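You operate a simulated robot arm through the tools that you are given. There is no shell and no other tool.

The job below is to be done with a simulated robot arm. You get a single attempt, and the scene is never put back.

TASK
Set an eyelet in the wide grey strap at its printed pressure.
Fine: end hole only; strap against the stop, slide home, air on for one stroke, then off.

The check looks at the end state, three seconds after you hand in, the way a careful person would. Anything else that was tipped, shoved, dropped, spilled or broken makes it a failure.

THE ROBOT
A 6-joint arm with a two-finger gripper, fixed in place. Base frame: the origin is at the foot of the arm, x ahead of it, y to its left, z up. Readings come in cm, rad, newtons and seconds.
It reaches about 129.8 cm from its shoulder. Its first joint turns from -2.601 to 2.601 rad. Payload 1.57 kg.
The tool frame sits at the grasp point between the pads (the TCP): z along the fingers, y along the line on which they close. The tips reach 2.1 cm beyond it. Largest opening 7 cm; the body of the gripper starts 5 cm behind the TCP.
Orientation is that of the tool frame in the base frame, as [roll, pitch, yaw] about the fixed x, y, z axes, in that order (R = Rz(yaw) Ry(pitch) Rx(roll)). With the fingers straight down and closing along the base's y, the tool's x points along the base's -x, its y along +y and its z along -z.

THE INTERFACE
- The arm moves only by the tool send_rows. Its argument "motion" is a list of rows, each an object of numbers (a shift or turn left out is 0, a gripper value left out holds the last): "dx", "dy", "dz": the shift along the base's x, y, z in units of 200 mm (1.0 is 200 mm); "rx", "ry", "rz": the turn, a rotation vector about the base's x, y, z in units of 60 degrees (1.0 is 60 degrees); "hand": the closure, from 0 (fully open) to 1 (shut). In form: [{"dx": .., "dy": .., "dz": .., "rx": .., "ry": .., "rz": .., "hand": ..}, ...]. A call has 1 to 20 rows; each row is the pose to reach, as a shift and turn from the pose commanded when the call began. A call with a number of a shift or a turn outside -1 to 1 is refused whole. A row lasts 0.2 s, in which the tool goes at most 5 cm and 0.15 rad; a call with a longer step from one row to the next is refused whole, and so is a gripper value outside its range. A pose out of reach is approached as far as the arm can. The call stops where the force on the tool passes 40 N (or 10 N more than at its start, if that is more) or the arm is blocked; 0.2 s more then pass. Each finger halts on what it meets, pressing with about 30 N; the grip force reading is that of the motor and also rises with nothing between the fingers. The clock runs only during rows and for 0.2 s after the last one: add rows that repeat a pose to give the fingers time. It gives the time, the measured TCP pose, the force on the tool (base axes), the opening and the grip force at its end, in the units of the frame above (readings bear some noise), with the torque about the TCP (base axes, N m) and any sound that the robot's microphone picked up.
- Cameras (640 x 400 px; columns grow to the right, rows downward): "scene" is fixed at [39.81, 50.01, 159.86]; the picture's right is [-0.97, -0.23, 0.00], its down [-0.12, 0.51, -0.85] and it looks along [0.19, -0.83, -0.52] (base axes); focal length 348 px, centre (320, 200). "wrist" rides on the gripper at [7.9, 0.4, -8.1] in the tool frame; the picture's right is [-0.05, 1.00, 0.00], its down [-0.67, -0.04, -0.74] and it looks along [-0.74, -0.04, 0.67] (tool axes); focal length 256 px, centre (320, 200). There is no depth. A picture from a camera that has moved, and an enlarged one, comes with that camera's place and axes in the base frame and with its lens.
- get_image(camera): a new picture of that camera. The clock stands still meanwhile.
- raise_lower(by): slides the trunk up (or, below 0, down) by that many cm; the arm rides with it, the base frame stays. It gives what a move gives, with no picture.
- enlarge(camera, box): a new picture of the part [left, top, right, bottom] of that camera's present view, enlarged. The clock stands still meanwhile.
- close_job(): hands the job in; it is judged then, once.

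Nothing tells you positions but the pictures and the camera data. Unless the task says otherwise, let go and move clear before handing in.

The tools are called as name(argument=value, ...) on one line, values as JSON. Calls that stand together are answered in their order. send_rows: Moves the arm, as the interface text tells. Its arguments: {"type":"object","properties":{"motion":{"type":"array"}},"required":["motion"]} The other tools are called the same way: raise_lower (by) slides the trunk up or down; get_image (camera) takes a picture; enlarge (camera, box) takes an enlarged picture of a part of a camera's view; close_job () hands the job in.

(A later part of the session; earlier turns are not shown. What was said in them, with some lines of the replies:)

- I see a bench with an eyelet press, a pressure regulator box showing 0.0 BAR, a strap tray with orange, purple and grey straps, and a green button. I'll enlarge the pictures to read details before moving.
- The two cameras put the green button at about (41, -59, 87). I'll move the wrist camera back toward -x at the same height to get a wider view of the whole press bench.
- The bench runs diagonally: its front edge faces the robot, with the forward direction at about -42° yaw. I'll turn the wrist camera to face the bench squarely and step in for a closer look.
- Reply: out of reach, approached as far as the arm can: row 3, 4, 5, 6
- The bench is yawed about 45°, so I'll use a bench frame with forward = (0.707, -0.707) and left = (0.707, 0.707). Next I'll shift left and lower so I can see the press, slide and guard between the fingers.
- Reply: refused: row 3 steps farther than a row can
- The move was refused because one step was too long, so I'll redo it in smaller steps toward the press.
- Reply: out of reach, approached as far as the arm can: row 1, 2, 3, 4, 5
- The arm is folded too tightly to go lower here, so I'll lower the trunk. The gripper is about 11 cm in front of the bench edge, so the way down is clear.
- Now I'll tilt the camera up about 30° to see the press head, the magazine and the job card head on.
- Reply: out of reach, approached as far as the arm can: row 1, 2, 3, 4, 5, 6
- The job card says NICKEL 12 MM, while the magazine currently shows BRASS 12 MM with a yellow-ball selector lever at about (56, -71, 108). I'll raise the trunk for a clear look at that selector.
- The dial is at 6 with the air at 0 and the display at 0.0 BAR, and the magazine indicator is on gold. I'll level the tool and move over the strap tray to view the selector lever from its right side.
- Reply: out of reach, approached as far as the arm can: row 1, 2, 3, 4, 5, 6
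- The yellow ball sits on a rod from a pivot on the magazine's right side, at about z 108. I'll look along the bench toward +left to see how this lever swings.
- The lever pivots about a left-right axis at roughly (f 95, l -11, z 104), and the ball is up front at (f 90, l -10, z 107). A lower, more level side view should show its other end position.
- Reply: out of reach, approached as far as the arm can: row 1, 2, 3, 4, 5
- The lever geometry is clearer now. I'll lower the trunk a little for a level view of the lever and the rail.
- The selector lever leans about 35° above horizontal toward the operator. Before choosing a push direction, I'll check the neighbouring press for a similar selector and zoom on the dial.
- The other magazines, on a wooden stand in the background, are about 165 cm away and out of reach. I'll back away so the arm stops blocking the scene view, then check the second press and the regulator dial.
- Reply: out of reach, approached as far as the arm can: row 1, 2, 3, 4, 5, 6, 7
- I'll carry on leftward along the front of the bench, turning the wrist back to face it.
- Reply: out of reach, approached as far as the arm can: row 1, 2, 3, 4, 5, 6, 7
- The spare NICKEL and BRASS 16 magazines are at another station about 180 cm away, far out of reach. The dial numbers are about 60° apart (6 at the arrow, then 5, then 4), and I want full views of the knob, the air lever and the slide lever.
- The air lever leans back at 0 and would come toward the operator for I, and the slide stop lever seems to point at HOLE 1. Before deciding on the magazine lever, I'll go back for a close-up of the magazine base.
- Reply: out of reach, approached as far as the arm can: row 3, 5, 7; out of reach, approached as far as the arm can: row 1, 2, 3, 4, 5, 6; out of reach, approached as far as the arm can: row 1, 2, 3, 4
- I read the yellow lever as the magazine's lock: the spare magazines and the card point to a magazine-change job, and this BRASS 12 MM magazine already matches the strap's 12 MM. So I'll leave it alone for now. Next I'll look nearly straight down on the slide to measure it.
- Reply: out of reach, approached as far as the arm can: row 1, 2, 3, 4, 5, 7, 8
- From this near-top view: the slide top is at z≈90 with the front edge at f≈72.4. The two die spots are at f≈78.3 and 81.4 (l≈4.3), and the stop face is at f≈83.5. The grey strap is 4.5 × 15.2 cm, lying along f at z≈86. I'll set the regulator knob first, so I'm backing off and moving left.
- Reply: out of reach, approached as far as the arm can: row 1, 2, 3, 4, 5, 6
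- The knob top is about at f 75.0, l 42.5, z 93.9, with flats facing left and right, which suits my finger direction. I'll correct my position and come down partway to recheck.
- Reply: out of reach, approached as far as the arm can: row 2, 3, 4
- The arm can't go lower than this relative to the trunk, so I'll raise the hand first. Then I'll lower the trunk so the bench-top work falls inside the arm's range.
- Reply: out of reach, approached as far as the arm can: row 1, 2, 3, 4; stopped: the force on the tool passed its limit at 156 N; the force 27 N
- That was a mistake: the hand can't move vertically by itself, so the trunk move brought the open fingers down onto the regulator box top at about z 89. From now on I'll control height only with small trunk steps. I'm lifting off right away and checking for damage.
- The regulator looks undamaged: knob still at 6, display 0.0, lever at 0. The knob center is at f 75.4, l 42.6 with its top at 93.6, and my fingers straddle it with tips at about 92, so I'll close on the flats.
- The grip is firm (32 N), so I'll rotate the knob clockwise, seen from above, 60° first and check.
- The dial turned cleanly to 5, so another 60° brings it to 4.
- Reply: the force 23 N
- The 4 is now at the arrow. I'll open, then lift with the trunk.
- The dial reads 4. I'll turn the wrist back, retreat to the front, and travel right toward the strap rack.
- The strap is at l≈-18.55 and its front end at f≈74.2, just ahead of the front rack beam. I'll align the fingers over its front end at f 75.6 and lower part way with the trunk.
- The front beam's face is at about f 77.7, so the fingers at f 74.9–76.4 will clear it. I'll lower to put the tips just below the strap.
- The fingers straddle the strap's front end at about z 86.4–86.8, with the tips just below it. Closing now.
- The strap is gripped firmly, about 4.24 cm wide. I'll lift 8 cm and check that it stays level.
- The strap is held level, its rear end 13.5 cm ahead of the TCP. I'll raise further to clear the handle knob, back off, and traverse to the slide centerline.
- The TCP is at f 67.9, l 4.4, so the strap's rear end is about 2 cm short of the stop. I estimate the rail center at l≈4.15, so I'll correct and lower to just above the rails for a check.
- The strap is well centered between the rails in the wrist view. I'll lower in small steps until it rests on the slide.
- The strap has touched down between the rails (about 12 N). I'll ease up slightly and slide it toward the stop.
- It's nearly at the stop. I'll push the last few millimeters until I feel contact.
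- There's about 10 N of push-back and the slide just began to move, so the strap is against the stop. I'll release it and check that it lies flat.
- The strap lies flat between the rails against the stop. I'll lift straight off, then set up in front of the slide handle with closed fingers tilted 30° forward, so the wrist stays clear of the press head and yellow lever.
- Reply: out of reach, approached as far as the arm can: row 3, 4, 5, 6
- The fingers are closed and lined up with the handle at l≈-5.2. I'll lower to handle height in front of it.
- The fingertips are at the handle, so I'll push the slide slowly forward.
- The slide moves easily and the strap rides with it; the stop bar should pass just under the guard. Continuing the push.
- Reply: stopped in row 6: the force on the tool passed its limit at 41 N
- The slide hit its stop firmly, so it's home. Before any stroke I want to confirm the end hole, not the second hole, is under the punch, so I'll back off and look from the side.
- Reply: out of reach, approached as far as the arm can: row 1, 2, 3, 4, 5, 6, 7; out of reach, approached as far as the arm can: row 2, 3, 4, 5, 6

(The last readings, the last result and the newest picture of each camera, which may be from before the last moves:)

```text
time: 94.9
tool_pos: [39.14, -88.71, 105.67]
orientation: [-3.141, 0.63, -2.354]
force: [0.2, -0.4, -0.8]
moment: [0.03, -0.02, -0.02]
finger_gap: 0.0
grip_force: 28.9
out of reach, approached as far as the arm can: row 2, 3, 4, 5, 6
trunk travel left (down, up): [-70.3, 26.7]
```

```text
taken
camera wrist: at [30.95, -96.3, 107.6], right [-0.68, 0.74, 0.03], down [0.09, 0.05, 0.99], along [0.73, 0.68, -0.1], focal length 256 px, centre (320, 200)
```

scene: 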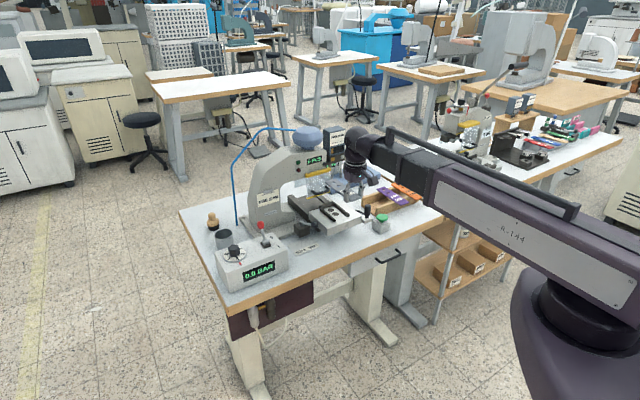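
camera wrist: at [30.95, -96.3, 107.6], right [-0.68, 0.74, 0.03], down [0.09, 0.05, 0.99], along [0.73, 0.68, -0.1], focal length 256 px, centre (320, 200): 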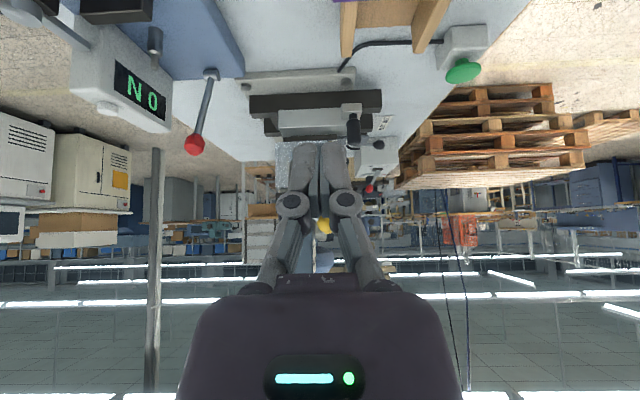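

send_rows(motion=[{"hand": 0.5}, {"hand": 0}, {"hand": 0}, {"hand": 0}])

enlarge(camera="wrist", box=[240, 80, 400, 180])

enlarge(camera="wrist", box=[260, 125, 356, 185])

```text
time: 95.9
tool_pos: [39.11, -88.54, 105.67]
orientation: [-3.139, 0.627, -2.355]
force: [-0.5, 0.9, 0.6]
moment: [0.01, 0.0, 0.01]
finger_gap: 7.02
grip_force: 0.1
trunk travel left (down, up): [-70.3, 26.7]
```

```text
4.00 times, centred on (320, 130) of wrist
camera zoom: at [30.94, -96.31, 107.6], right [-0.68, 0.74, 0.03], down [0.1, 0.05, 0.99], along [0.73, 0.68, -0.1], focal length 1024 px, centre (320, 480)
```

zoom: 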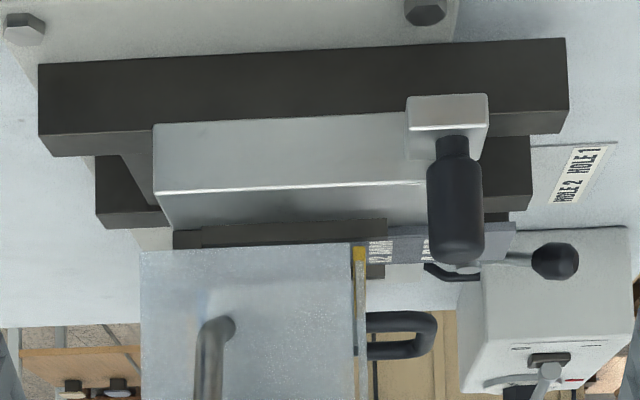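

```text
6.67 times, centred on (308, 155) of wrist
camera zoom: at [30.94, -96.31, 107.6], right [-0.68, 0.74, 0.03], down [0.1, 0.05, 0.99], along [0.73, 0.68, -0.1], focal length 1707 px, centre (400, 500)
```

zoom: 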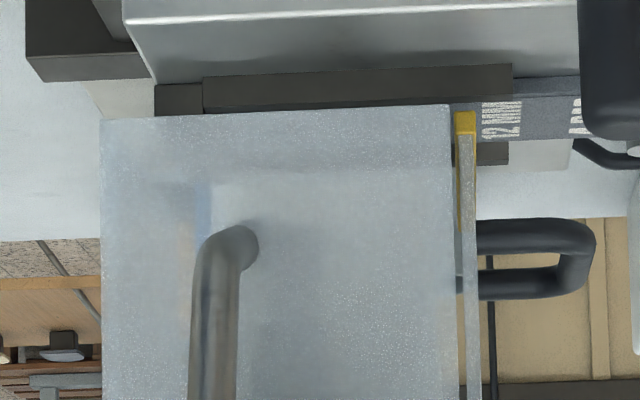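

From the side: the stop face is now at f≈96.9, so the end hole is at ≈94.8. That's the center of the guarded punch zone (f 89.7–99.4), where the feed tube ends too, so HOLE 1 puts the end hole under the punch. Next I'll go back around the front to the air lever.

send_rows(motion=[{"dx": -0.08, "dy": 0.16, "rx": -0.09, "ry": 0.09}, {"dx": -0.16, "dy": 0.32, "rx": -0.18, "ry": 0.18}, {"dx": -0.24, "dy": 0.48, "rx": -0.27, "ry": 0.27}, {"dx": -0.32, "dy": 0.64, "rx": -0.36, "ry": 0.36}, {"dx": -0.4, "dy": 0.8, "rx": -0.424, "ry": 0.424}, {"dx": -0.45, "dy": 0.98, "rx": -0.424, "ry": 0.424}, {"dx": -0.45, "dy": 0.98, "rx": -0.424, "ry": 0.424}])

send_rows(motion=[{"dx": 0.05, "dy": 0.1, "rz": -0.14}, {"dx": 0.1, "dy": 0.2, "rz": -0.28}, {"dx": 0.15, "dy": 0.3, "rz": -0.42}, {"dx": 0.2, "dy": 0.4, "rz": -0.56}, {"dx": 0.27, "dy": 0.5, "rz": -0.7}, {"dx": 0.34, "dy": 0.62, "rz": -0.84}, {"dx": 0.4, "dy": 0.74, "rz": -0.98}, {"dx": 0.4, "dy": 0.74, "rz": -0.98}])

```text
time: 97.5
tool_pos: [29.92, -69.02, 102.21]
orientation: [-3.14, 0.001, -2.357]
force: [0.2, -0.2, 0.5]
moment: [0.01, -0.01, 0.0]
finger_gap: 6.98
grip_force: 0.0
out of reach, approached as far as the arm can: row 1, 2, 3, 4, 5, 6, 7
trunk travel left (down, up): [-70.3, 26.7]
```

```text
time: 99.3
tool_pos: [37.9, -54.33, 102.16]
orientation: [-3.139, 0.0, 2.902]
force: [0.4, 0.4, 0.0]
moment: [-0.05, -0.03, 0.02]
finger_gap: 6.96
grip_force: 0.0
trunk travel left (down, up): [-70.3, 26.7]
```

raise_lower(by=5)

send_rows(motion=[{"dx": 0.13, "dy": 0.17, "rz": -0.13}, {"dx": 0.26, "dy": 0.34, "rz": -0.26}, {"dx": 0.39, "dy": 0.51, "rz": -0.39}, {"dx": 0.52, "dy": 0.68, "rz": -0.521}, {"dx": 0.65, "dy": 0.85, "rz": -0.521}, {"dx": 0.78, "dy": 1.0, "rz": -0.521}, {"dx": 0.78, "dy": 1.0, "rz": -0.521}])

send_rows(motion=[{"dx": 0.16, "dy": 0.16}, {"dx": 0.32, "dy": 0.32}, {"dx": 0.48, "dy": 0.48}, {"dx": 0.62, "dy": 0.62}, {"dx": 0.69, "dy": 0.69}, {"dx": 0.69, "dy": 0.69}])

get_image(camera="wrist")

enlarge(camera="wrist", box=[240, 120, 400, 220])

```text
time: 100.2
tool_pos: [37.9, -54.4, 107.1]
orientation: [3.141, 0.0, 2.902]
force: [-0.5, 0.2, 0.9]
moment: [-0.04, 0.01, -0.01]
finger_gap: 7.0
grip_force: 0.1
trunk travel left (down, up): [-75.3, 21.7]
```

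```text
time: 101.8
tool_pos: [53.5, -34.08, 107.16]
orientation: [-3.141, 0.001, 2.356]
force: [-0.8, 0.9, -1.0]
moment: [0.01, 0.0, 0.0]
finger_gap: 7.0
grip_force: 0.2
trunk travel left (down, up): [-75.3, 21.7]
```

```text
time: 103.2
tool_pos: [67.43, -20.53, 107.16]
orientation: [-3.14, -0.001, 2.355]
force: [-0.8, -0.1, 0.0]
moment: [0.01, -0.01, 0.01]
finger_gap: 7.01
grip_force: 0.0
trunk travel left (down, up): [-75.3, 21.7]
```

```text
taken
camera wrist: at [62.13, -14.69, 115.25], right [0.74, 0.67, 0.0], down [0.45, -0.5, 0.75], along [0.5, -0.56, -0.67], focal length 256 px, centre (320, 200)
```

wrist: 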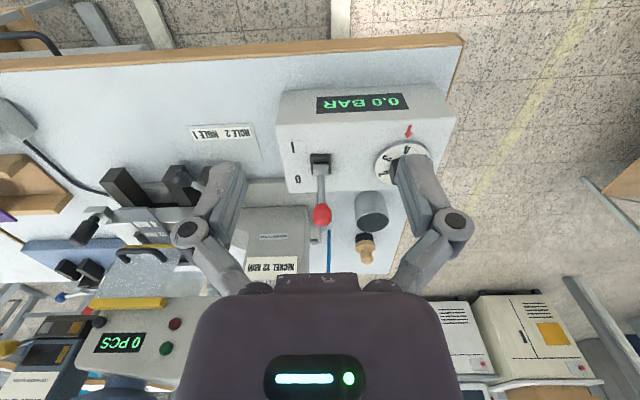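

```text
4.00 times, centred on (320, 170) of wrist
camera zoom: at [62.13, -14.69, 115.25], right [0.74, 0.67, 0.0], down [0.45, -0.5, 0.75], along [0.5, -0.56, -0.67], focal length 1024 px, centre (320, 320)
```

zoom: 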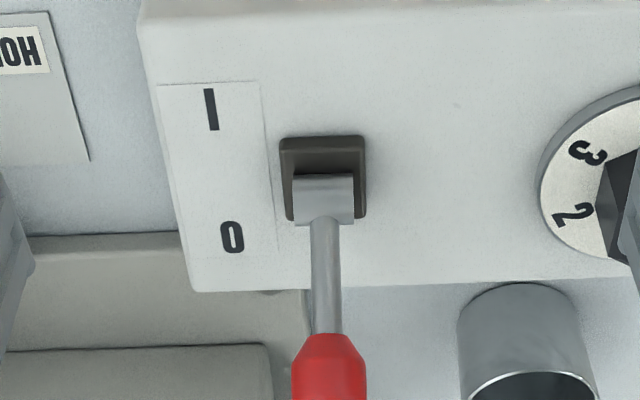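

The air lever's ball is at about (f 77.1, l 32.65, z 96.9), leaning back 26° from its pivot at (f 74.7, z 92). I'll close the fingers, pass over it, come down behind it, and draw it toward the operator.

send_rows(motion=[{"dx": 0.1, "dy": -0.1, "hand": 0.5}, {"dx": 0.2, "dy": -0.21, "hand": 1}, {"dx": 0.32, "dy": -0.33, "hand": 1}, {"dx": 0.44, "dy": -0.46, "hand": 1}, {"dx": 0.54, "dy": -0.57, "hand": 1}, {"dx": 0.63, "dy": -0.665, "hand": 1}, {"dx": 0.63, "dy": -0.665, "hand": 1}])

get_image(camera="wrist")

enlarge(camera="scene", box=[200, 190, 328, 270])

```text
time: 104.8
tool_pos: [79.86, -33.89, 107.14]
orientation: [-3.14, 0.001, 2.356]
force: [0.8, -0.3, -0.3]
moment: [0.0, 0.02, -0.03]
finger_gap: 0.0
grip_force: 28.8
trunk travel left (down, up): [-75.3, 21.7]
```

```text
taken
camera wrist: at [74.59, -27.95, 115.26], right [0.74, 0.67, 0.0], down [0.45, -0.49, 0.75], along [0.5, -0.56, -0.67], focal length 256 px, centre (320, 200)
```

wrist: 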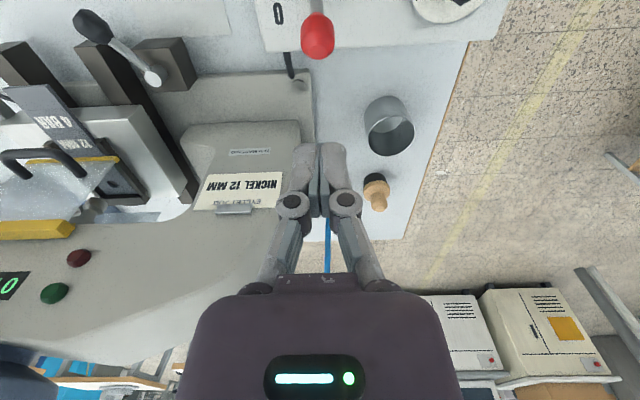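

```text
5.00 times, centred on (264, 230) of scene
camera zoom: at [39.81, 50.01, 159.86], right [-0.97, -0.23, 0.0], down [-0.12, 0.51, -0.85], along [0.19, -0.83, -0.52], focal length 1743 px, centre (600, 50)
```

zoom: 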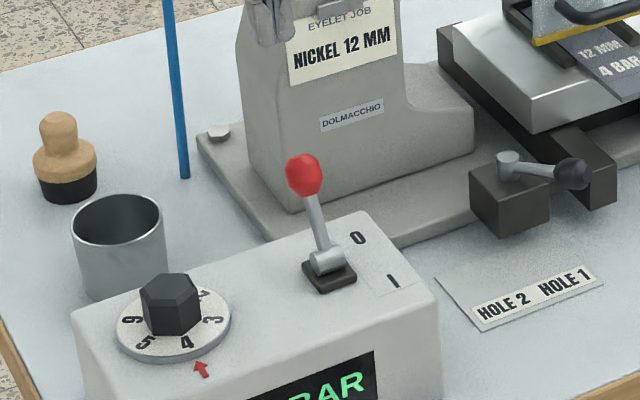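

raise_lower(by=-9.5)

enlarge(camera="wrist", box=[240, 90, 400, 190])

enlarge(camera="scene", box=[220, 200, 300, 250])

```text
time: 106.1
tool_pos: [79.83, -33.84, 97.66]
orientation: [-3.139, 0.001, 2.358]
force: [-0.8, -0.1, -0.2]
moment: [-0.01, 0.0, 0.01]
finger_gap: 0.01
grip_force: 28.8
trunk travel left (down, up): [-65.8, 31.2]
```

```text
4.00 times, centred on (320, 140) of wrist
camera zoom: at [74.6, -27.95, 105.75], right [0.74, 0.67, 0.0], down [0.45, -0.49, 0.75], along [0.5, -0.56, -0.67], focal length 1024 px, centre (320, 440)
```

zoom: 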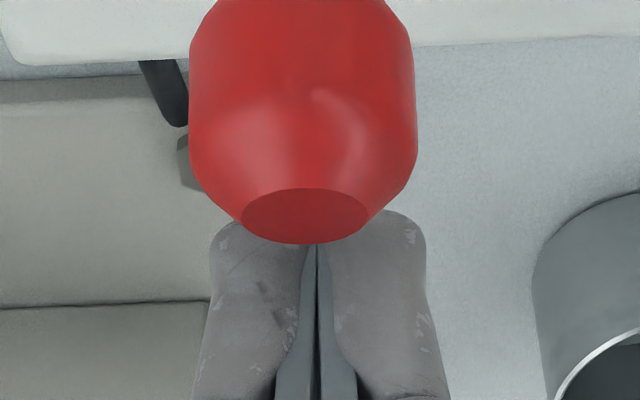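

```text
8.00 times, centred on (260, 225) of scene
camera zoom: at [39.81, 50.01, 159.86], right [-0.97, -0.23, 0.0], down [-0.12, 0.51, -0.85], along [0.19, -0.83, -0.52], focal length 2788 px, centre (800, 0)
```

zoom: 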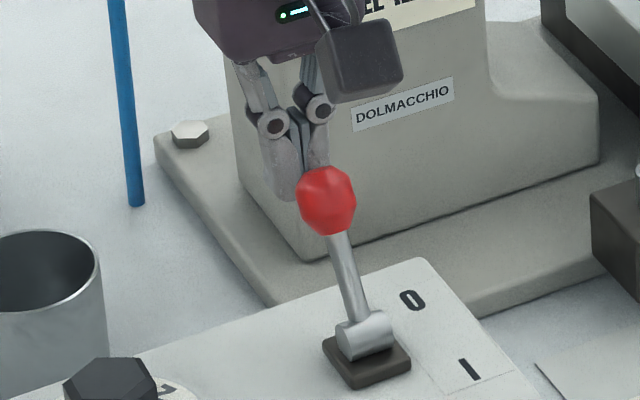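

The fingers are right behind the ball, so I'll draw it toward the operator.

send_rows(motion=[{"dx": -0.02, "dy": 0.02, "hand": 1}, {"dx": -0.04, "dy": 0.04}, {"dx": -0.06, "dy": 0.06}, {"dx": -0.08, "dy": 0.08}, {"dx": -0.1, "dy": 0.1}, {"dx": -0.12, "dy": 0.12}, {"dx": -0.14, "dy": 0.14}, {"dx": -0.16, "dy": 0.16}, {"dx": -0.18, "dy": 0.18}, {"dx": -0.2, "dy": 0.2}, {"dx": -0.215, "dy": 0.215}])

enlarge(camera="scene", box=[210, 200, 322, 270])

get_image(camera="wrist")

```text
time: 108.5
tool_pos: [75.69, -29.4, 97.63]
orientation: [-3.138, 0.001, 2.358]
force: [0.4, 0.1, 0.6]
moment: [0.02, 0.03, -0.03]
finger_gap: 0.0
grip_force: 28.5
trunk travel left (down, up): [-65.8, 31.2]
```

```text
5.71 times, centred on (266, 235) of scene
camera zoom: at [39.81, 50.01, 159.86], right [-0.97, -0.23, 0.0], down [-0.12, 0.51, -0.85], along [0.19, -0.83, -0.52], focal length 1992 px, centre (629, 0)
```

zoom: 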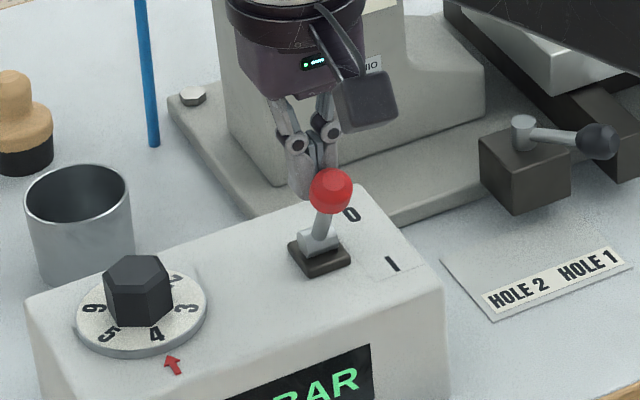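

```text
taken
camera wrist: at [70.41, -23.67, 105.75], right [0.74, 0.67, 0.0], down [0.45, -0.49, 0.75], along [0.5, -0.56, -0.67], focal length 256 px, centre (320, 200)
```

wrist: 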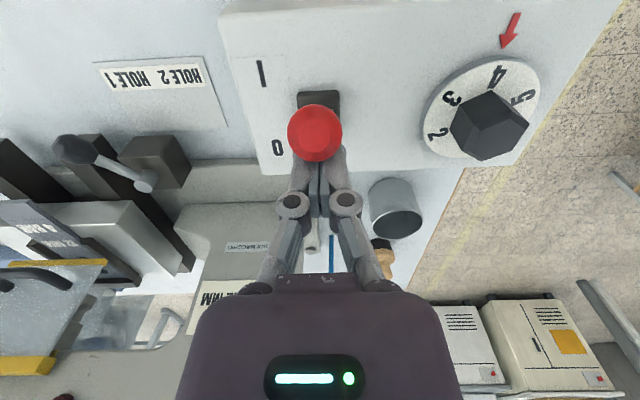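

send_rows(motion=[{"dx": -0.02, "dy": 0.02, "hand": 1}, {"dx": -0.04, "dy": 0.04}, {"dx": -0.06, "dy": 0.06}, {"dx": -0.08, "dy": 0.08}, {"dx": -0.1, "dy": 0.1}, {"dx": -0.1, "dy": 0.1}])

enlarge(camera="scene", box=[210, 210, 322, 280])

```text
time: 109.1
tool_pos: [75.53, -29.44, 97.59]
orientation: [-3.141, 0.018, 2.354]
force: [10.8, -9.4, 3.6]
moment: [-0.19, 0.06, 0.0]
finger_gap: 0.6
grip_force: 28.5
trunk travel left (down, up): [-65.8, 31.2]
stopped in row 2: the force on the tool passed its limit at 49 N (the readings are from after the stop); the commanded pose is now the measured one
```

```text
5.71 times, centred on (266, 245) of scene
camera zoom: at [39.81, 50.01, 159.86], right [-0.97, -0.23, 0.0], down [-0.12, 0.51, -0.85], along [0.19, -0.83, -0.52], focal length 1992 px, centre (629, -57)
```

zoom: 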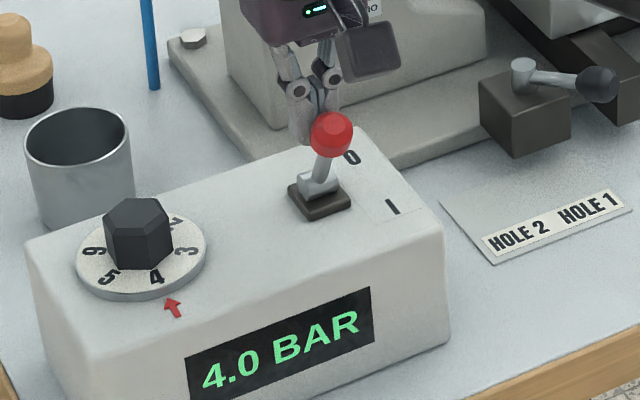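

Air is on and the display reads 4.0 BAR. I'll back off behind the ball, lift, and head to the green button.

send_rows(motion=[{"dx": 0.05, "dy": -0.05, "hand": 1}, {"dx": 0.1, "dy": -0.1}, {"dx": 0.15, "dy": -0.15}, {"dx": 0.15, "dy": -0.15}])

raise_lower(by=9.5)

send_rows(motion=[{"dx": -0.1, "dy": 0.1}, {"dx": -0.22, "dy": 0.2}, {"dx": -0.35, "dy": 0.3}, {"dx": -0.48, "dy": 0.4}, {"dx": -0.62, "dy": 0.45}, {"dx": -0.78, "dy": 0.4}, {"dx": -0.92, "dy": 0.3}, {"dx": -1.0, "dy": 0.2}, {"dx": -1.0, "dy": 0.2}])

enlarge(camera="scene", box=[210, 210, 322, 280])

```text
time: 110.1
tool_pos: [78.33, -32.11, 97.69]
orientation: [3.141, 0.014, 2.354]
force: [0.0, 0.3, -0.9]
moment: [0.02, 0.02, 0.03]
finger_gap: 0.0
grip_force: 28.2
trunk travel left (down, up): [-65.8, 31.2]
```

```text
time: 111.4
tool_pos: [78.39, -32.17, 107.17]
orientation: [-3.142, 0.012, 2.354]
force: [0.7, 0.3, -0.1]
moment: [0.01, -0.02, -0.01]
finger_gap: 0.0
grip_force: 28.4
trunk travel left (down, up): [-75.3, 21.7]
```

```text
time: 113.4
tool_pos: [58.25, -28.11, 107.19]
orientation: [3.141, 0.013, 2.355]
force: [0.3, 0.0, 0.2]
moment: [-0.01, 0.0, -0.02]
finger_gap: 0.02
grip_force: 28.8
trunk travel left (down, up): [-75.3, 21.7]
```

```text
5.71 times, centred on (266, 245) of scene
camera zoom: at [39.81, 50.01, 159.86], right [-0.97, -0.23, 0.0], down [-0.12, 0.51, -0.85], along [0.19, -0.83, -0.52], focal length 1992 px, centre (629, -57)
```

zoom: 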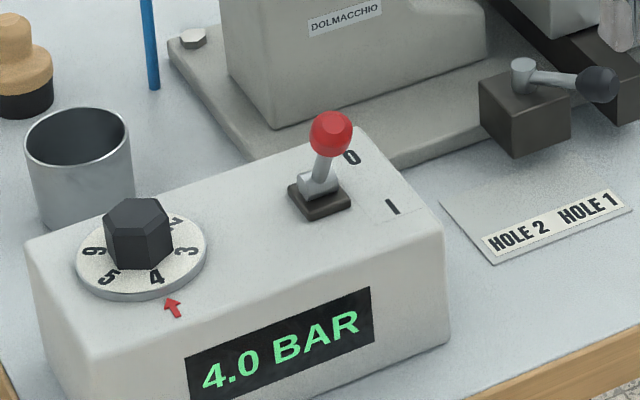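

send_rows(motion=[{"dx": -0.1, "dy": -0.14}, {"dx": -0.2, "dy": -0.28}, {"dx": -0.3, "dy": -0.42}, {"dx": -0.4, "dy": -0.58}, {"dx": -0.5, "dy": -0.74}, {"dx": -0.58, "dy": -0.88}, {"dx": -0.62, "dy": -1.0}, {"dx": -0.62, "dy": -1.0}])

send_rows(motion=[{"dx": -0.06, "dy": -0.15}, {"dx": -0.12, "dy": -0.3}, {"dx": -0.17, "dy": -0.45}, {"dx": -0.2, "dy": -0.5325}, {"dx": -0.2, "dy": -0.5325}])

get_image(camera="wrist")

enlarge(camera="wrist", box=[240, 0, 400, 100])

```text
time: 115.2
tool_pos: [45.88, -48.23, 107.17]
orientation: [-3.141, 0.013, 2.357]
force: [0.8, 0.0, -0.2]
moment: [-0.02, -0.01, 0.02]
finger_gap: 0.0
grip_force: 28.4
trunk travel left (down, up): [-75.3, 21.7]
```

```text
time: 116.4
tool_pos: [42.07, -58.73, 107.16]
orientation: [3.141, 0.014, 2.354]
force: [-1.0, -0.5, -0.4]
moment: [0.0, 0.0, 0.01]
finger_gap: 0.0
grip_force: 28.7
trunk travel left (down, up): [-75.3, 21.7]
```

```text
taken
camera wrist: at [36.83, -52.84, 115.15], right [0.74, 0.67, 0.0], down [0.44, -0.49, 0.75], along [0.5, -0.56, -0.66], focal length 256 px, centre (320, 200)
```

wrist: 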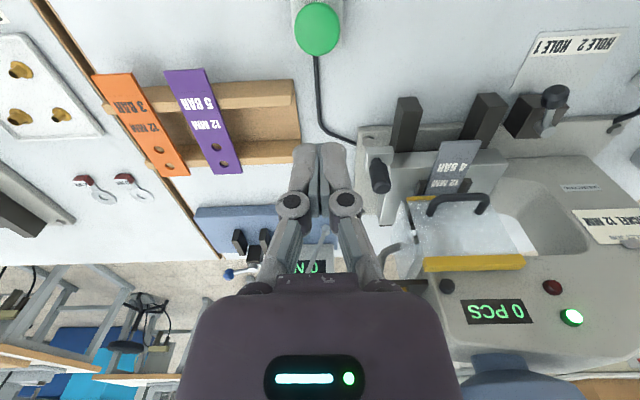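

```text
4.00 times, centred on (320, 50) of wrist
camera zoom: at [36.83, -52.84, 115.15], right [0.74, 0.67, 0.0], down [0.44, -0.49, 0.75], along [0.5, -0.56, -0.66], focal length 1024 px, centre (320, 800)
```

zoom: 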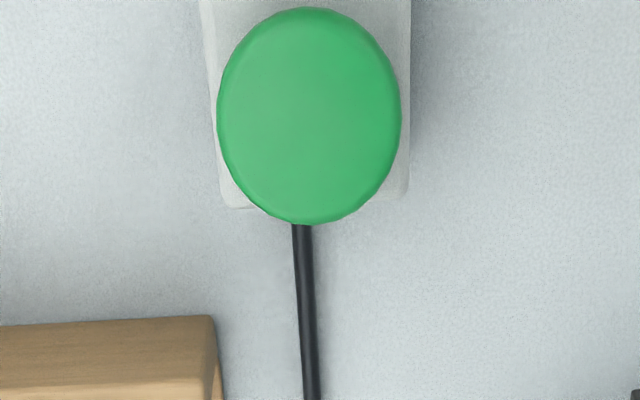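

The press's green ready lamp is now lit. I'll center over the button and lower in steps to give it one press.

send_rows(motion=[{"dx": -0.024, "dy": 0.018}, {"dx": -0.024, "dy": 0.018}])

raise_lower(by=-16.5)

enlarge(camera="scene", box=[340, 190, 420, 240])

get_image(camera="wrist")

```text
time: 117.0
tool_pos: [41.6, -58.33, 107.18]
orientation: [-3.141, 0.014, 2.355]
force: [-0.3, -0.6, -0.2]
moment: [-0.02, 0.03, 0.01]
finger_gap: 0.02
grip_force: 28.5
trunk travel left (down, up): [-75.3, 21.7]
```

```text
time: 118.8
tool_pos: [41.66, -58.38, 90.63]
orientation: [-3.141, 0.016, 2.356]
force: [-0.1, -0.9, 0.6]
moment: [0.02, -0.01, 0.02]
finger_gap: 0.01
grip_force: 28.0
trunk travel left (down, up): [-58.8, 38.2]
```

```text
8.00 times, centred on (380, 215) of scene
camera zoom: at [39.81, 50.01, 159.86], right [-0.97, -0.23, 0.0], down [-0.12, 0.51, -0.85], along [0.19, -0.83, -0.52], focal length 2788 px, centre (-160, 80)
```

zoom: 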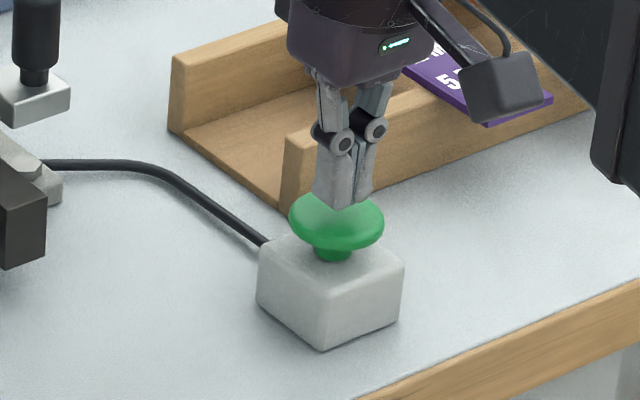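

```text
taken
camera wrist: at [36.32, -52.49, 98.66], right [0.74, 0.67, 0.0], down [0.44, -0.49, 0.75], along [0.5, -0.56, -0.66], focal length 256 px, centre (320, 200)
```

wrist: 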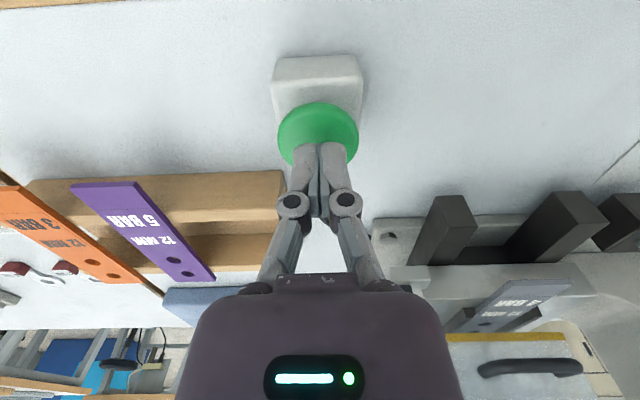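

send_rows(motion=[{"dx": -0.014, "dy": 0.014}, {"dx": -0.014, "dy": 0.014}])

raise_lower(by=-0.7)

raise_lower(by=-0.3)

```text
time: 119.4
tool_pos: [41.34, -58.13, 90.63]
orientation: [-3.141, 0.014, 2.356]
force: [0.2, 1.1, 0.3]
moment: [0.02, 0.0, -0.02]
finger_gap: 0.0
grip_force: 28.7
trunk travel left (down, up): [-58.8, 38.2]
```

```text
time: 120.0
tool_pos: [41.28, -58.01, 89.99]
orientation: [3.141, 0.015, 2.353]
force: [-0.3, 0.9, 0.1]
moment: [0.01, 0.01, -0.01]
finger_gap: 0.0
grip_force: 28.1
trunk travel left (down, up): [-58.1, 38.9]
```

```text
time: 120.5
tool_pos: [41.34, -58.17, 89.53]
orientation: [-3.141, 0.015, 2.355]
force: [-0.5, 0.1, 0.7]
moment: [-0.02, 0.02, -0.02]
finger_gap: 0.61
grip_force: 28.7
trunk travel left (down, up): [-57.8, 39.2]
```

raise_lower(by=-0.2)

enlarge(camera="scene", box=[290, 140, 418, 220])

```text
time: 121.0
tool_pos: [41.47, -58.04, 89.48]
orientation: [-3.141, 0.013, 2.353]
force: [-0.2, 0.6, 0.6]
moment: [-0.02, -0.01, -0.03]
finger_gap: 0.59
grip_force: 28.9
trunk travel left (down, up): [-57.6, 39.4]
```

```text
5.00 times, centred on (354, 180) of scene
camera zoom: at [39.81, 50.01, 159.86], right [-0.97, -0.23, 0.0], down [-0.12, 0.51, -0.85], along [0.19, -0.83, -0.52], focal length 1743 px, centre (150, 300)
```

zoom: 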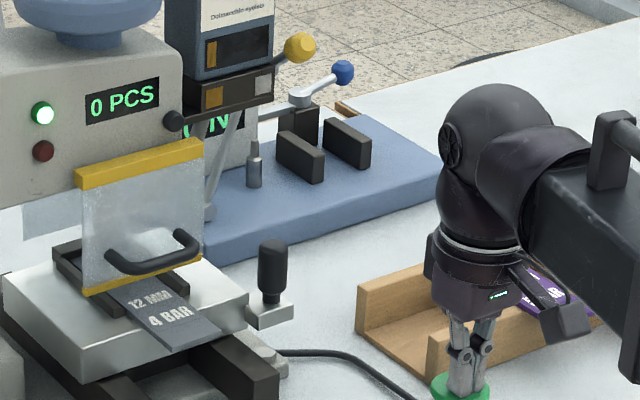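

raise_lower(by=-0.2)

enlarge(camera="scene", box=[290, 140, 418, 220])

```text
time: 121.6
tool_pos: [41.47, -58.14, 89.28]
orientation: [-3.141, 0.014, 2.353]
force: [-0.8, -0.6, 1.6]
moment: [-0.02, 0.02, -0.01]
finger_gap: 0.59
grip_force: 28.3
trunk travel left (down, up): [-57.4, 39.6]
```

```text
5.00 times, centred on (354, 180) of scene
camera zoom: at [39.81, 50.01, 159.86], right [-0.97, -0.23, 0.0], down [-0.12, 0.51, -0.85], along [0.19, -0.83, -0.52], focal length 1743 px, centre (150, 300)
```

zoom: 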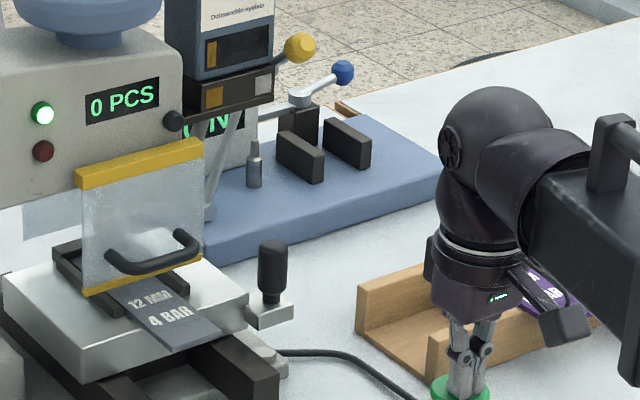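

Light spring force is building, so I'll continue down a little at a time.

raise_lower(by=-0.25)

enlarge(camera="scene", box=[290, 140, 418, 220])

```text
time: 122.1
tool_pos: [41.46, -58.09, 89.01]
orientation: [-3.141, 0.014, 2.353]
force: [0.4, 0.2, 2.6]
moment: [0.01, -0.01, -0.04]
finger_gap: 0.57
grip_force: 29.0
trunk travel left (down, up): [-57.1, 39.9]
heard: click
```

```text
5.00 times, centred on (354, 180) of scene
camera zoom: at [39.81, 50.01, 159.86], right [-0.97, -0.23, 0.0], down [-0.12, 0.51, -0.85], along [0.19, -0.83, -0.52], focal length 1743 px, centre (150, 300)
```

zoom: 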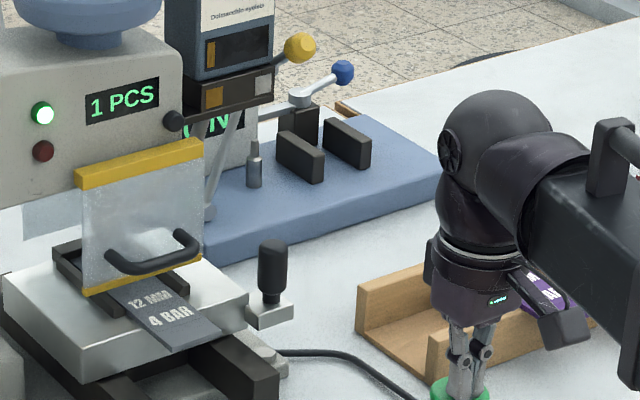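

There was a click and the counter shows 1 PCS. I'll lift off in one smooth move and go turn the air off.

raise_lower(by=18.2)

enlarge(camera="scene", box=[270, 140, 398, 220])

send_rows(motion=[{"dx": 0.0, "dy": 0.16}, {"dx": 0.06, "dy": 0.32}, {"dx": 0.16, "dy": 0.48}, {"dx": 0.28, "dy": 0.64}, {"dx": 0.4, "dy": 0.8}, {"dx": 0.52, "dy": 0.94}, {"dx": 0.62, "dy": 1.0}, {"dx": 0.62, "dy": 1.0}])

```text
time: 124.1
tool_pos: [41.35, -58.18, 107.21]
orientation: [-3.14, 0.014, 2.353]
force: [0.4, 0.1, -0.4]
moment: [0.02, -0.02, 0.03]
finger_gap: 0.0
grip_force: 28.7
trunk travel left (down, up): [-75.3, 21.7]
```

```text
5.00 times, centred on (334, 180) of scene
camera zoom: at [39.81, 50.01, 159.86], right [-0.97, -0.23, 0.0], down [-0.12, 0.51, -0.85], along [0.19, -0.83, -0.52], focal length 1743 px, centre (250, 300)
```

zoom: 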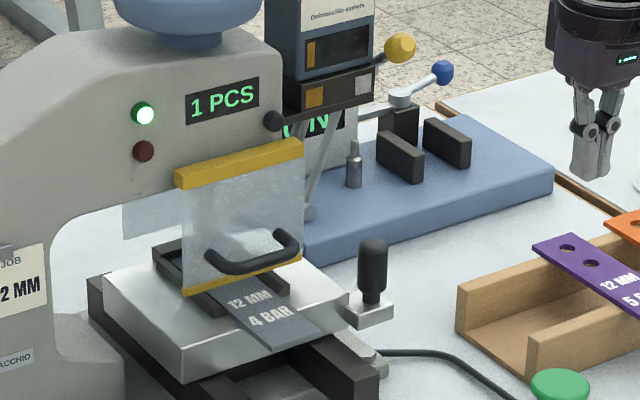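

```text
time: 125.9
tool_pos: [53.86, -38.15, 107.08]
orientation: [-3.141, 0.011, 2.355]
force: [-0.1, -0.4, 0.3]
moment: [0.04, -0.03, -0.03]
finger_gap: 0.0
grip_force: 28.3
trunk travel left (down, up): [-75.3, 21.7]
```

send_rows(motion=[{"dx": 0.15, "dy": 0.15}, {"dx": 0.3, "dy": 0.3}, {"dx": 0.45, "dy": 0.44}, {"dx": 0.6, "dy": 0.58}, {"dx": 0.73, "dy": 0.68}, {"dx": 0.795, "dy": 0.73}, {"dx": 0.795, "dy": 0.73}])

get_image(camera="wrist")

enlarge(camera="scene", box=[210, 200, 322, 270])

```text
time: 127.5
tool_pos: [69.77, -23.5, 107.28]
orientation: [-3.141, 0.013, 2.355]
force: [0.4, 0.2, 0.0]
moment: [-0.02, 0.01, -0.02]
finger_gap: 0.01
grip_force: 28.3
trunk travel left (down, up): [-75.3, 21.7]
```

```text
taken
camera wrist: at [64.45, -17.58, 115.2], right [0.74, 0.67, 0.0], down [0.44, -0.49, 0.75], along [0.5, -0.56, -0.66], focal length 256 px, centre (320, 200)
```

wrist: 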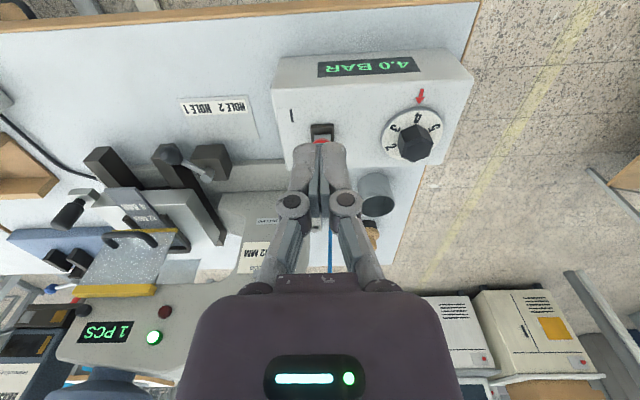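

```text
5.71 times, centred on (266, 235) of scene
camera zoom: at [39.81, 50.01, 159.86], right [-0.97, -0.23, 0.0], down [-0.12, 0.51, -0.85], along [0.19, -0.83, -0.52], focal length 1992 px, centre (629, 0)
```

zoom: 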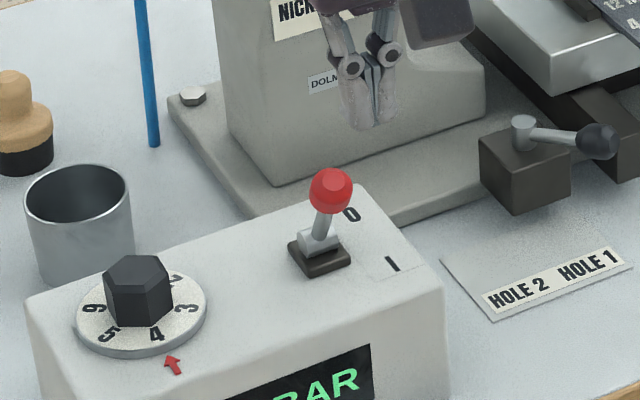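

The counter shows 1 PCS with 4.0 BAR still on. I'll come down in front of the lever ball (now at f≈72) and push it back to 0.

raise_lower(by=-9.6)

send_rows(motion=[{"dx": 0.05, "dy": -0.05, "hand": 1}, {"dx": 0.1, "dy": -0.1}, {"dx": 0.13, "dy": -0.13}, {"dx": 0.15, "dy": -0.15}, {"dx": 0.17, "dy": -0.17}, {"dx": 0.19, "dy": -0.19}, {"dx": 0.21, "dy": -0.21}, {"dx": 0.23, "dy": -0.23}, {"dx": 0.25, "dy": -0.25}, {"dx": 0.27, "dy": -0.27}, {"dx": 0.29, "dy": -0.29}, {"dx": 0.31, "dy": -0.31}, {"dx": 0.325, "dy": -0.325}])

enlarge(camera="scene", box=[210, 210, 322, 280])

```text
time: 128.8
tool_pos: [69.79, -23.58, 97.64]
orientation: [3.141, 0.014, 2.356]
force: [0.1, -0.4, -0.3]
moment: [0.01, 0.02, 0.01]
finger_gap: 0.01
grip_force: 28.3
trunk travel left (down, up): [-65.7, 31.3]
```

```text
time: 131.6
tool_pos: [76.35, -30.07, 97.63]
orientation: [3.141, 0.015, 2.355]
force: [0.8, -0.4, -0.2]
moment: [0.04, 0.03, 0.0]
finger_gap: 0.0
grip_force: 28.7
trunk travel left (down, up): [-65.7, 31.3]
```

```text
5.71 times, centred on (266, 245) of scene
camera zoom: at [39.81, 50.01, 159.86], right [-0.97, -0.23, 0.0], down [-0.12, 0.51, -0.85], along [0.19, -0.83, -0.52], focal length 1992 px, centre (629, -57)
```

zoom: 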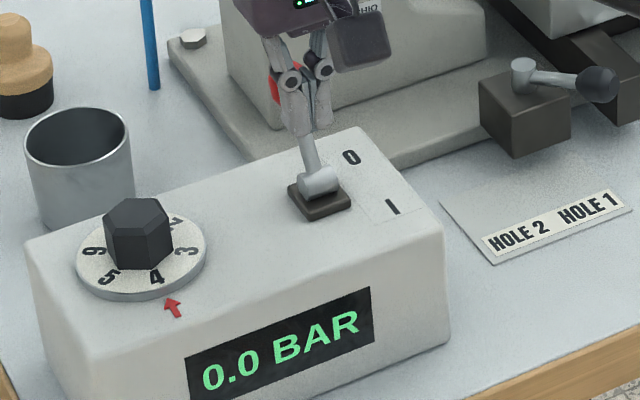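

The air is off and the display reads 0.0 BAR. I'll back away, lift, and check everything.

send_rows(motion=[{"dx": -0.1, "dy": 0.1}, {"dx": -0.2, "dy": 0.2}, {"dx": -0.32, "dy": 0.32}, {"dx": -0.45, "dy": 0.45}, {"dx": -0.45, "dy": 0.45}])

raise_lower(by=10)

get_image(camera="scene")

enlarge(camera="scene", box=[200, 190, 328, 270])

enlarge(camera="scene", box=[270, 140, 398, 220])

get_image(camera="wrist")

```text
time: 132.8
tool_pos: [67.16, -21.14, 97.56]
orientation: [3.139, 0.014, 2.352]
force: [-0.4, 0.5, 0.4]
moment: [0.03, 0.01, -0.03]
finger_gap: 0.01
grip_force: 28.8
trunk travel left (down, up): [-65.7, 31.3]
```

```text
time: 134.1
tool_pos: [67.21, -21.06, 107.63]
orientation: [-3.141, 0.015, 2.355]
force: [0.0, -0.4, 0.2]
moment: [-0.02, 0.0, -0.02]
finger_gap: 0.03
grip_force: 28.5
trunk travel left (down, up): [-75.7, 21.3]
```

```text
taken
```

scene: 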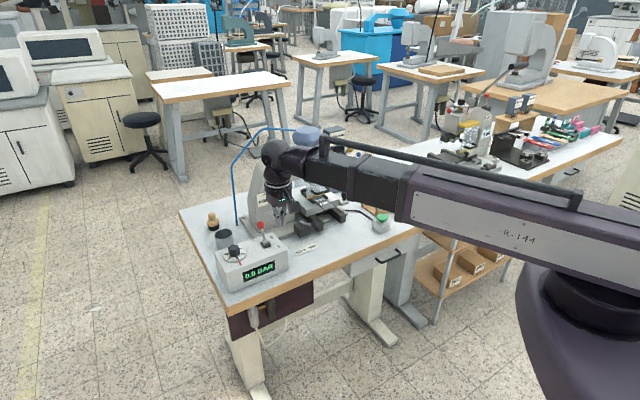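

```text
5.00 times, centred on (264, 230) of scene
camera zoom: at [39.81, 50.01, 159.86], right [-0.97, -0.23, 0.0], down [-0.12, 0.51, -0.85], along [0.19, -0.83, -0.52], focal length 1743 px, centre (600, 50)
```

zoom: 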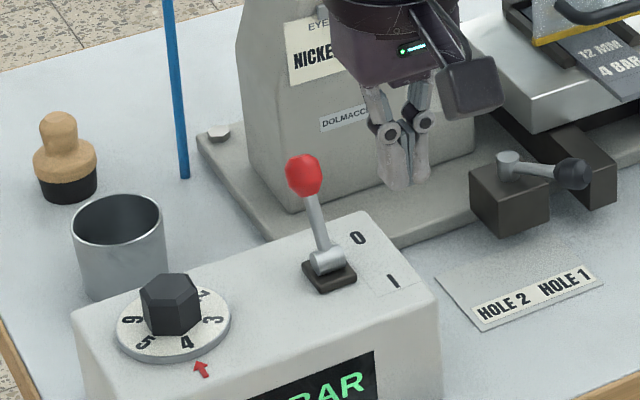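

```text
5.00 times, centred on (334, 180) of scene
camera zoom: at [39.81, 50.01, 159.86], right [-0.97, -0.23, 0.0], down [-0.12, 0.51, -0.85], along [0.19, -0.83, -0.52], focal length 1743 px, centre (250, 300)
```

zoom: 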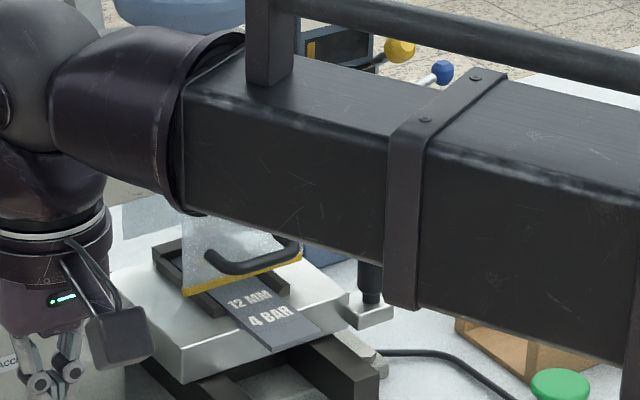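

```text
taken
camera wrist: at [61.83, -15.19, 115.6], right [0.74, 0.67, 0.0], down [0.44, -0.49, 0.75], along [0.5, -0.56, -0.66], focal length 256 px, centre (320, 200)
```

wrist: 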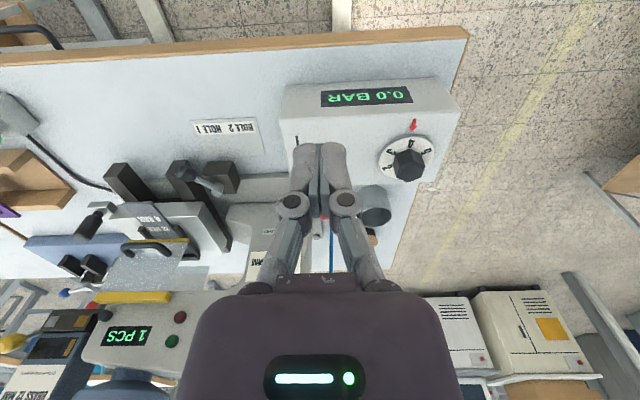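

Everything checks out: dial at 4, lever at 0, 0.0 BAR, 1 PCS, slide home with the strap under the guard. I'll open the hand, raise clear, and take one last look.

raise_lower(by=12)

send_rows(motion=[{"dx": -0.1, "dy": 0.1, "hand": 0.5}, {"dx": -0.2, "dy": 0.2, "hand": 0}, {"dx": -0.3, "dy": 0.3, "hand": 0}, {"dx": -0.3, "dy": 0.3, "hand": 0}])

get_image(camera="scene")

enlarge(camera="scene", box=[270, 160, 398, 240])

get_image(camera="wrist")

```text
time: 135.6
tool_pos: [67.16, -21.07, 119.47]
orientation: [3.141, 0.015, 2.356]
force: [-0.4, 0.4, -1.5]
moment: [0.0, 0.04, -0.02]
finger_gap: 0.0
grip_force: 28.3
trunk travel left (down, up): [-87.7, 9.3]
```

```text
time: 136.6
tool_pos: [61.15, -15.24, 119.57]
orientation: [3.14, 0.014, 2.355]
force: [-0.3, -0.4, -0.3]
moment: [0.01, 0.02, 0.0]
finger_gap: 6.99
grip_force: 0.1
trunk travel left (down, up): [-87.7, 9.3]
```

```text
taken
```

scene: 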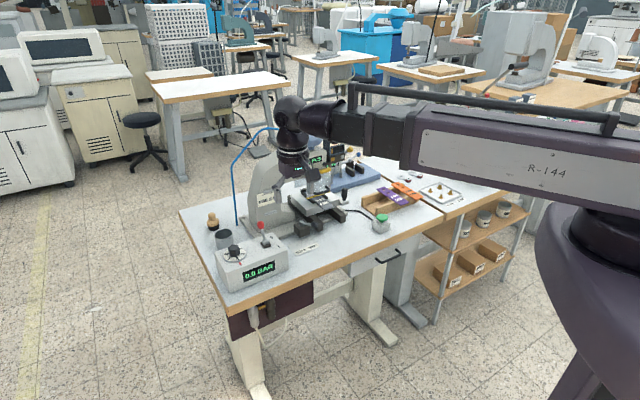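

```text
5.00 times, centred on (334, 200) of scene
camera zoom: at [39.81, 50.01, 159.86], right [-0.97, -0.23, 0.0], down [-0.12, 0.51, -0.85], along [0.19, -0.83, -0.52], focal length 1743 px, centre (250, 200)
```

zoom: 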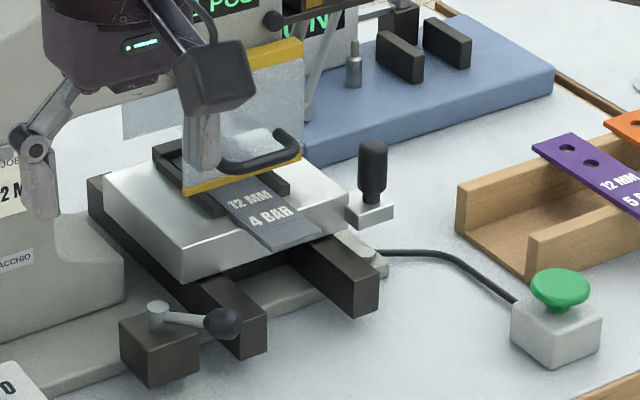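

```text
taken
camera wrist: at [55.75, -9.26, 127.58], right [0.74, 0.67, 0.0], down [0.44, -0.49, 0.75], along [0.5, -0.56, -0.66], focal length 256 px, centre (320, 200)
```

wrist: 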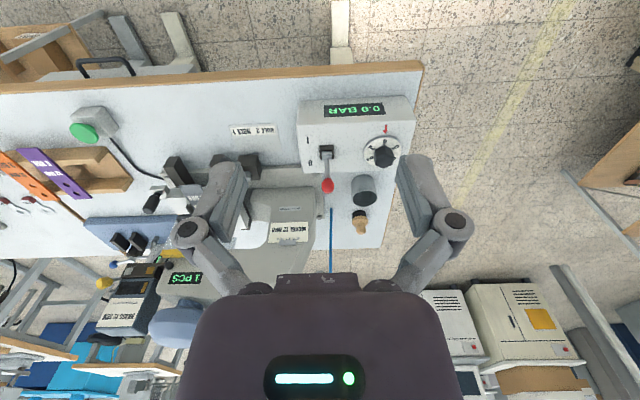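

The eyelet cycle ran with one stroke at 4.0 bar. The strap is against the stop with the slide home, the air is off, and the arm is clear with its gripper open. Handing in.

close_job()

```text
The job is handed in.
```

The grey strap had one press stroke at its printed 4 bar, with the slide home on HOLE 1. I haven't seen the eyelet itself, because the end hole is hidden behind the guard.

- **Pressure:** The dial went from 6 to 4, and the display read 4.0 BAR with the air on.
- **Position:** The strap is against the stop between the rails. From the side view I judged the end hole to be under the punch, from measurements rather than a direct look.
- **Stroke:** I pressed the button once, heard a click, and the counter went from 0 to 1 PCS. The air is off again and the display reads 0.0 BAR.
- **Eyelet finish:** The card on the press says NICKEL 12 MM, but the magazine fitted is BRASS 12 MM, so the eyelet is most likely brass. The only nickel magazine I saw was well out of reach. I took the yellow lever on the magazine to be its lock and left it alone. If that lever actually selects the finish, I missed that step.
- **Contact:** Early on, I lowered the open fingers onto the top of the regulator box, with a force peak of 156 N. I saw no damage, and the dial, air lever and display worked normally afterwards.

I didn't see anything else disturbed. The arm is clear of the bench with its gripper open.
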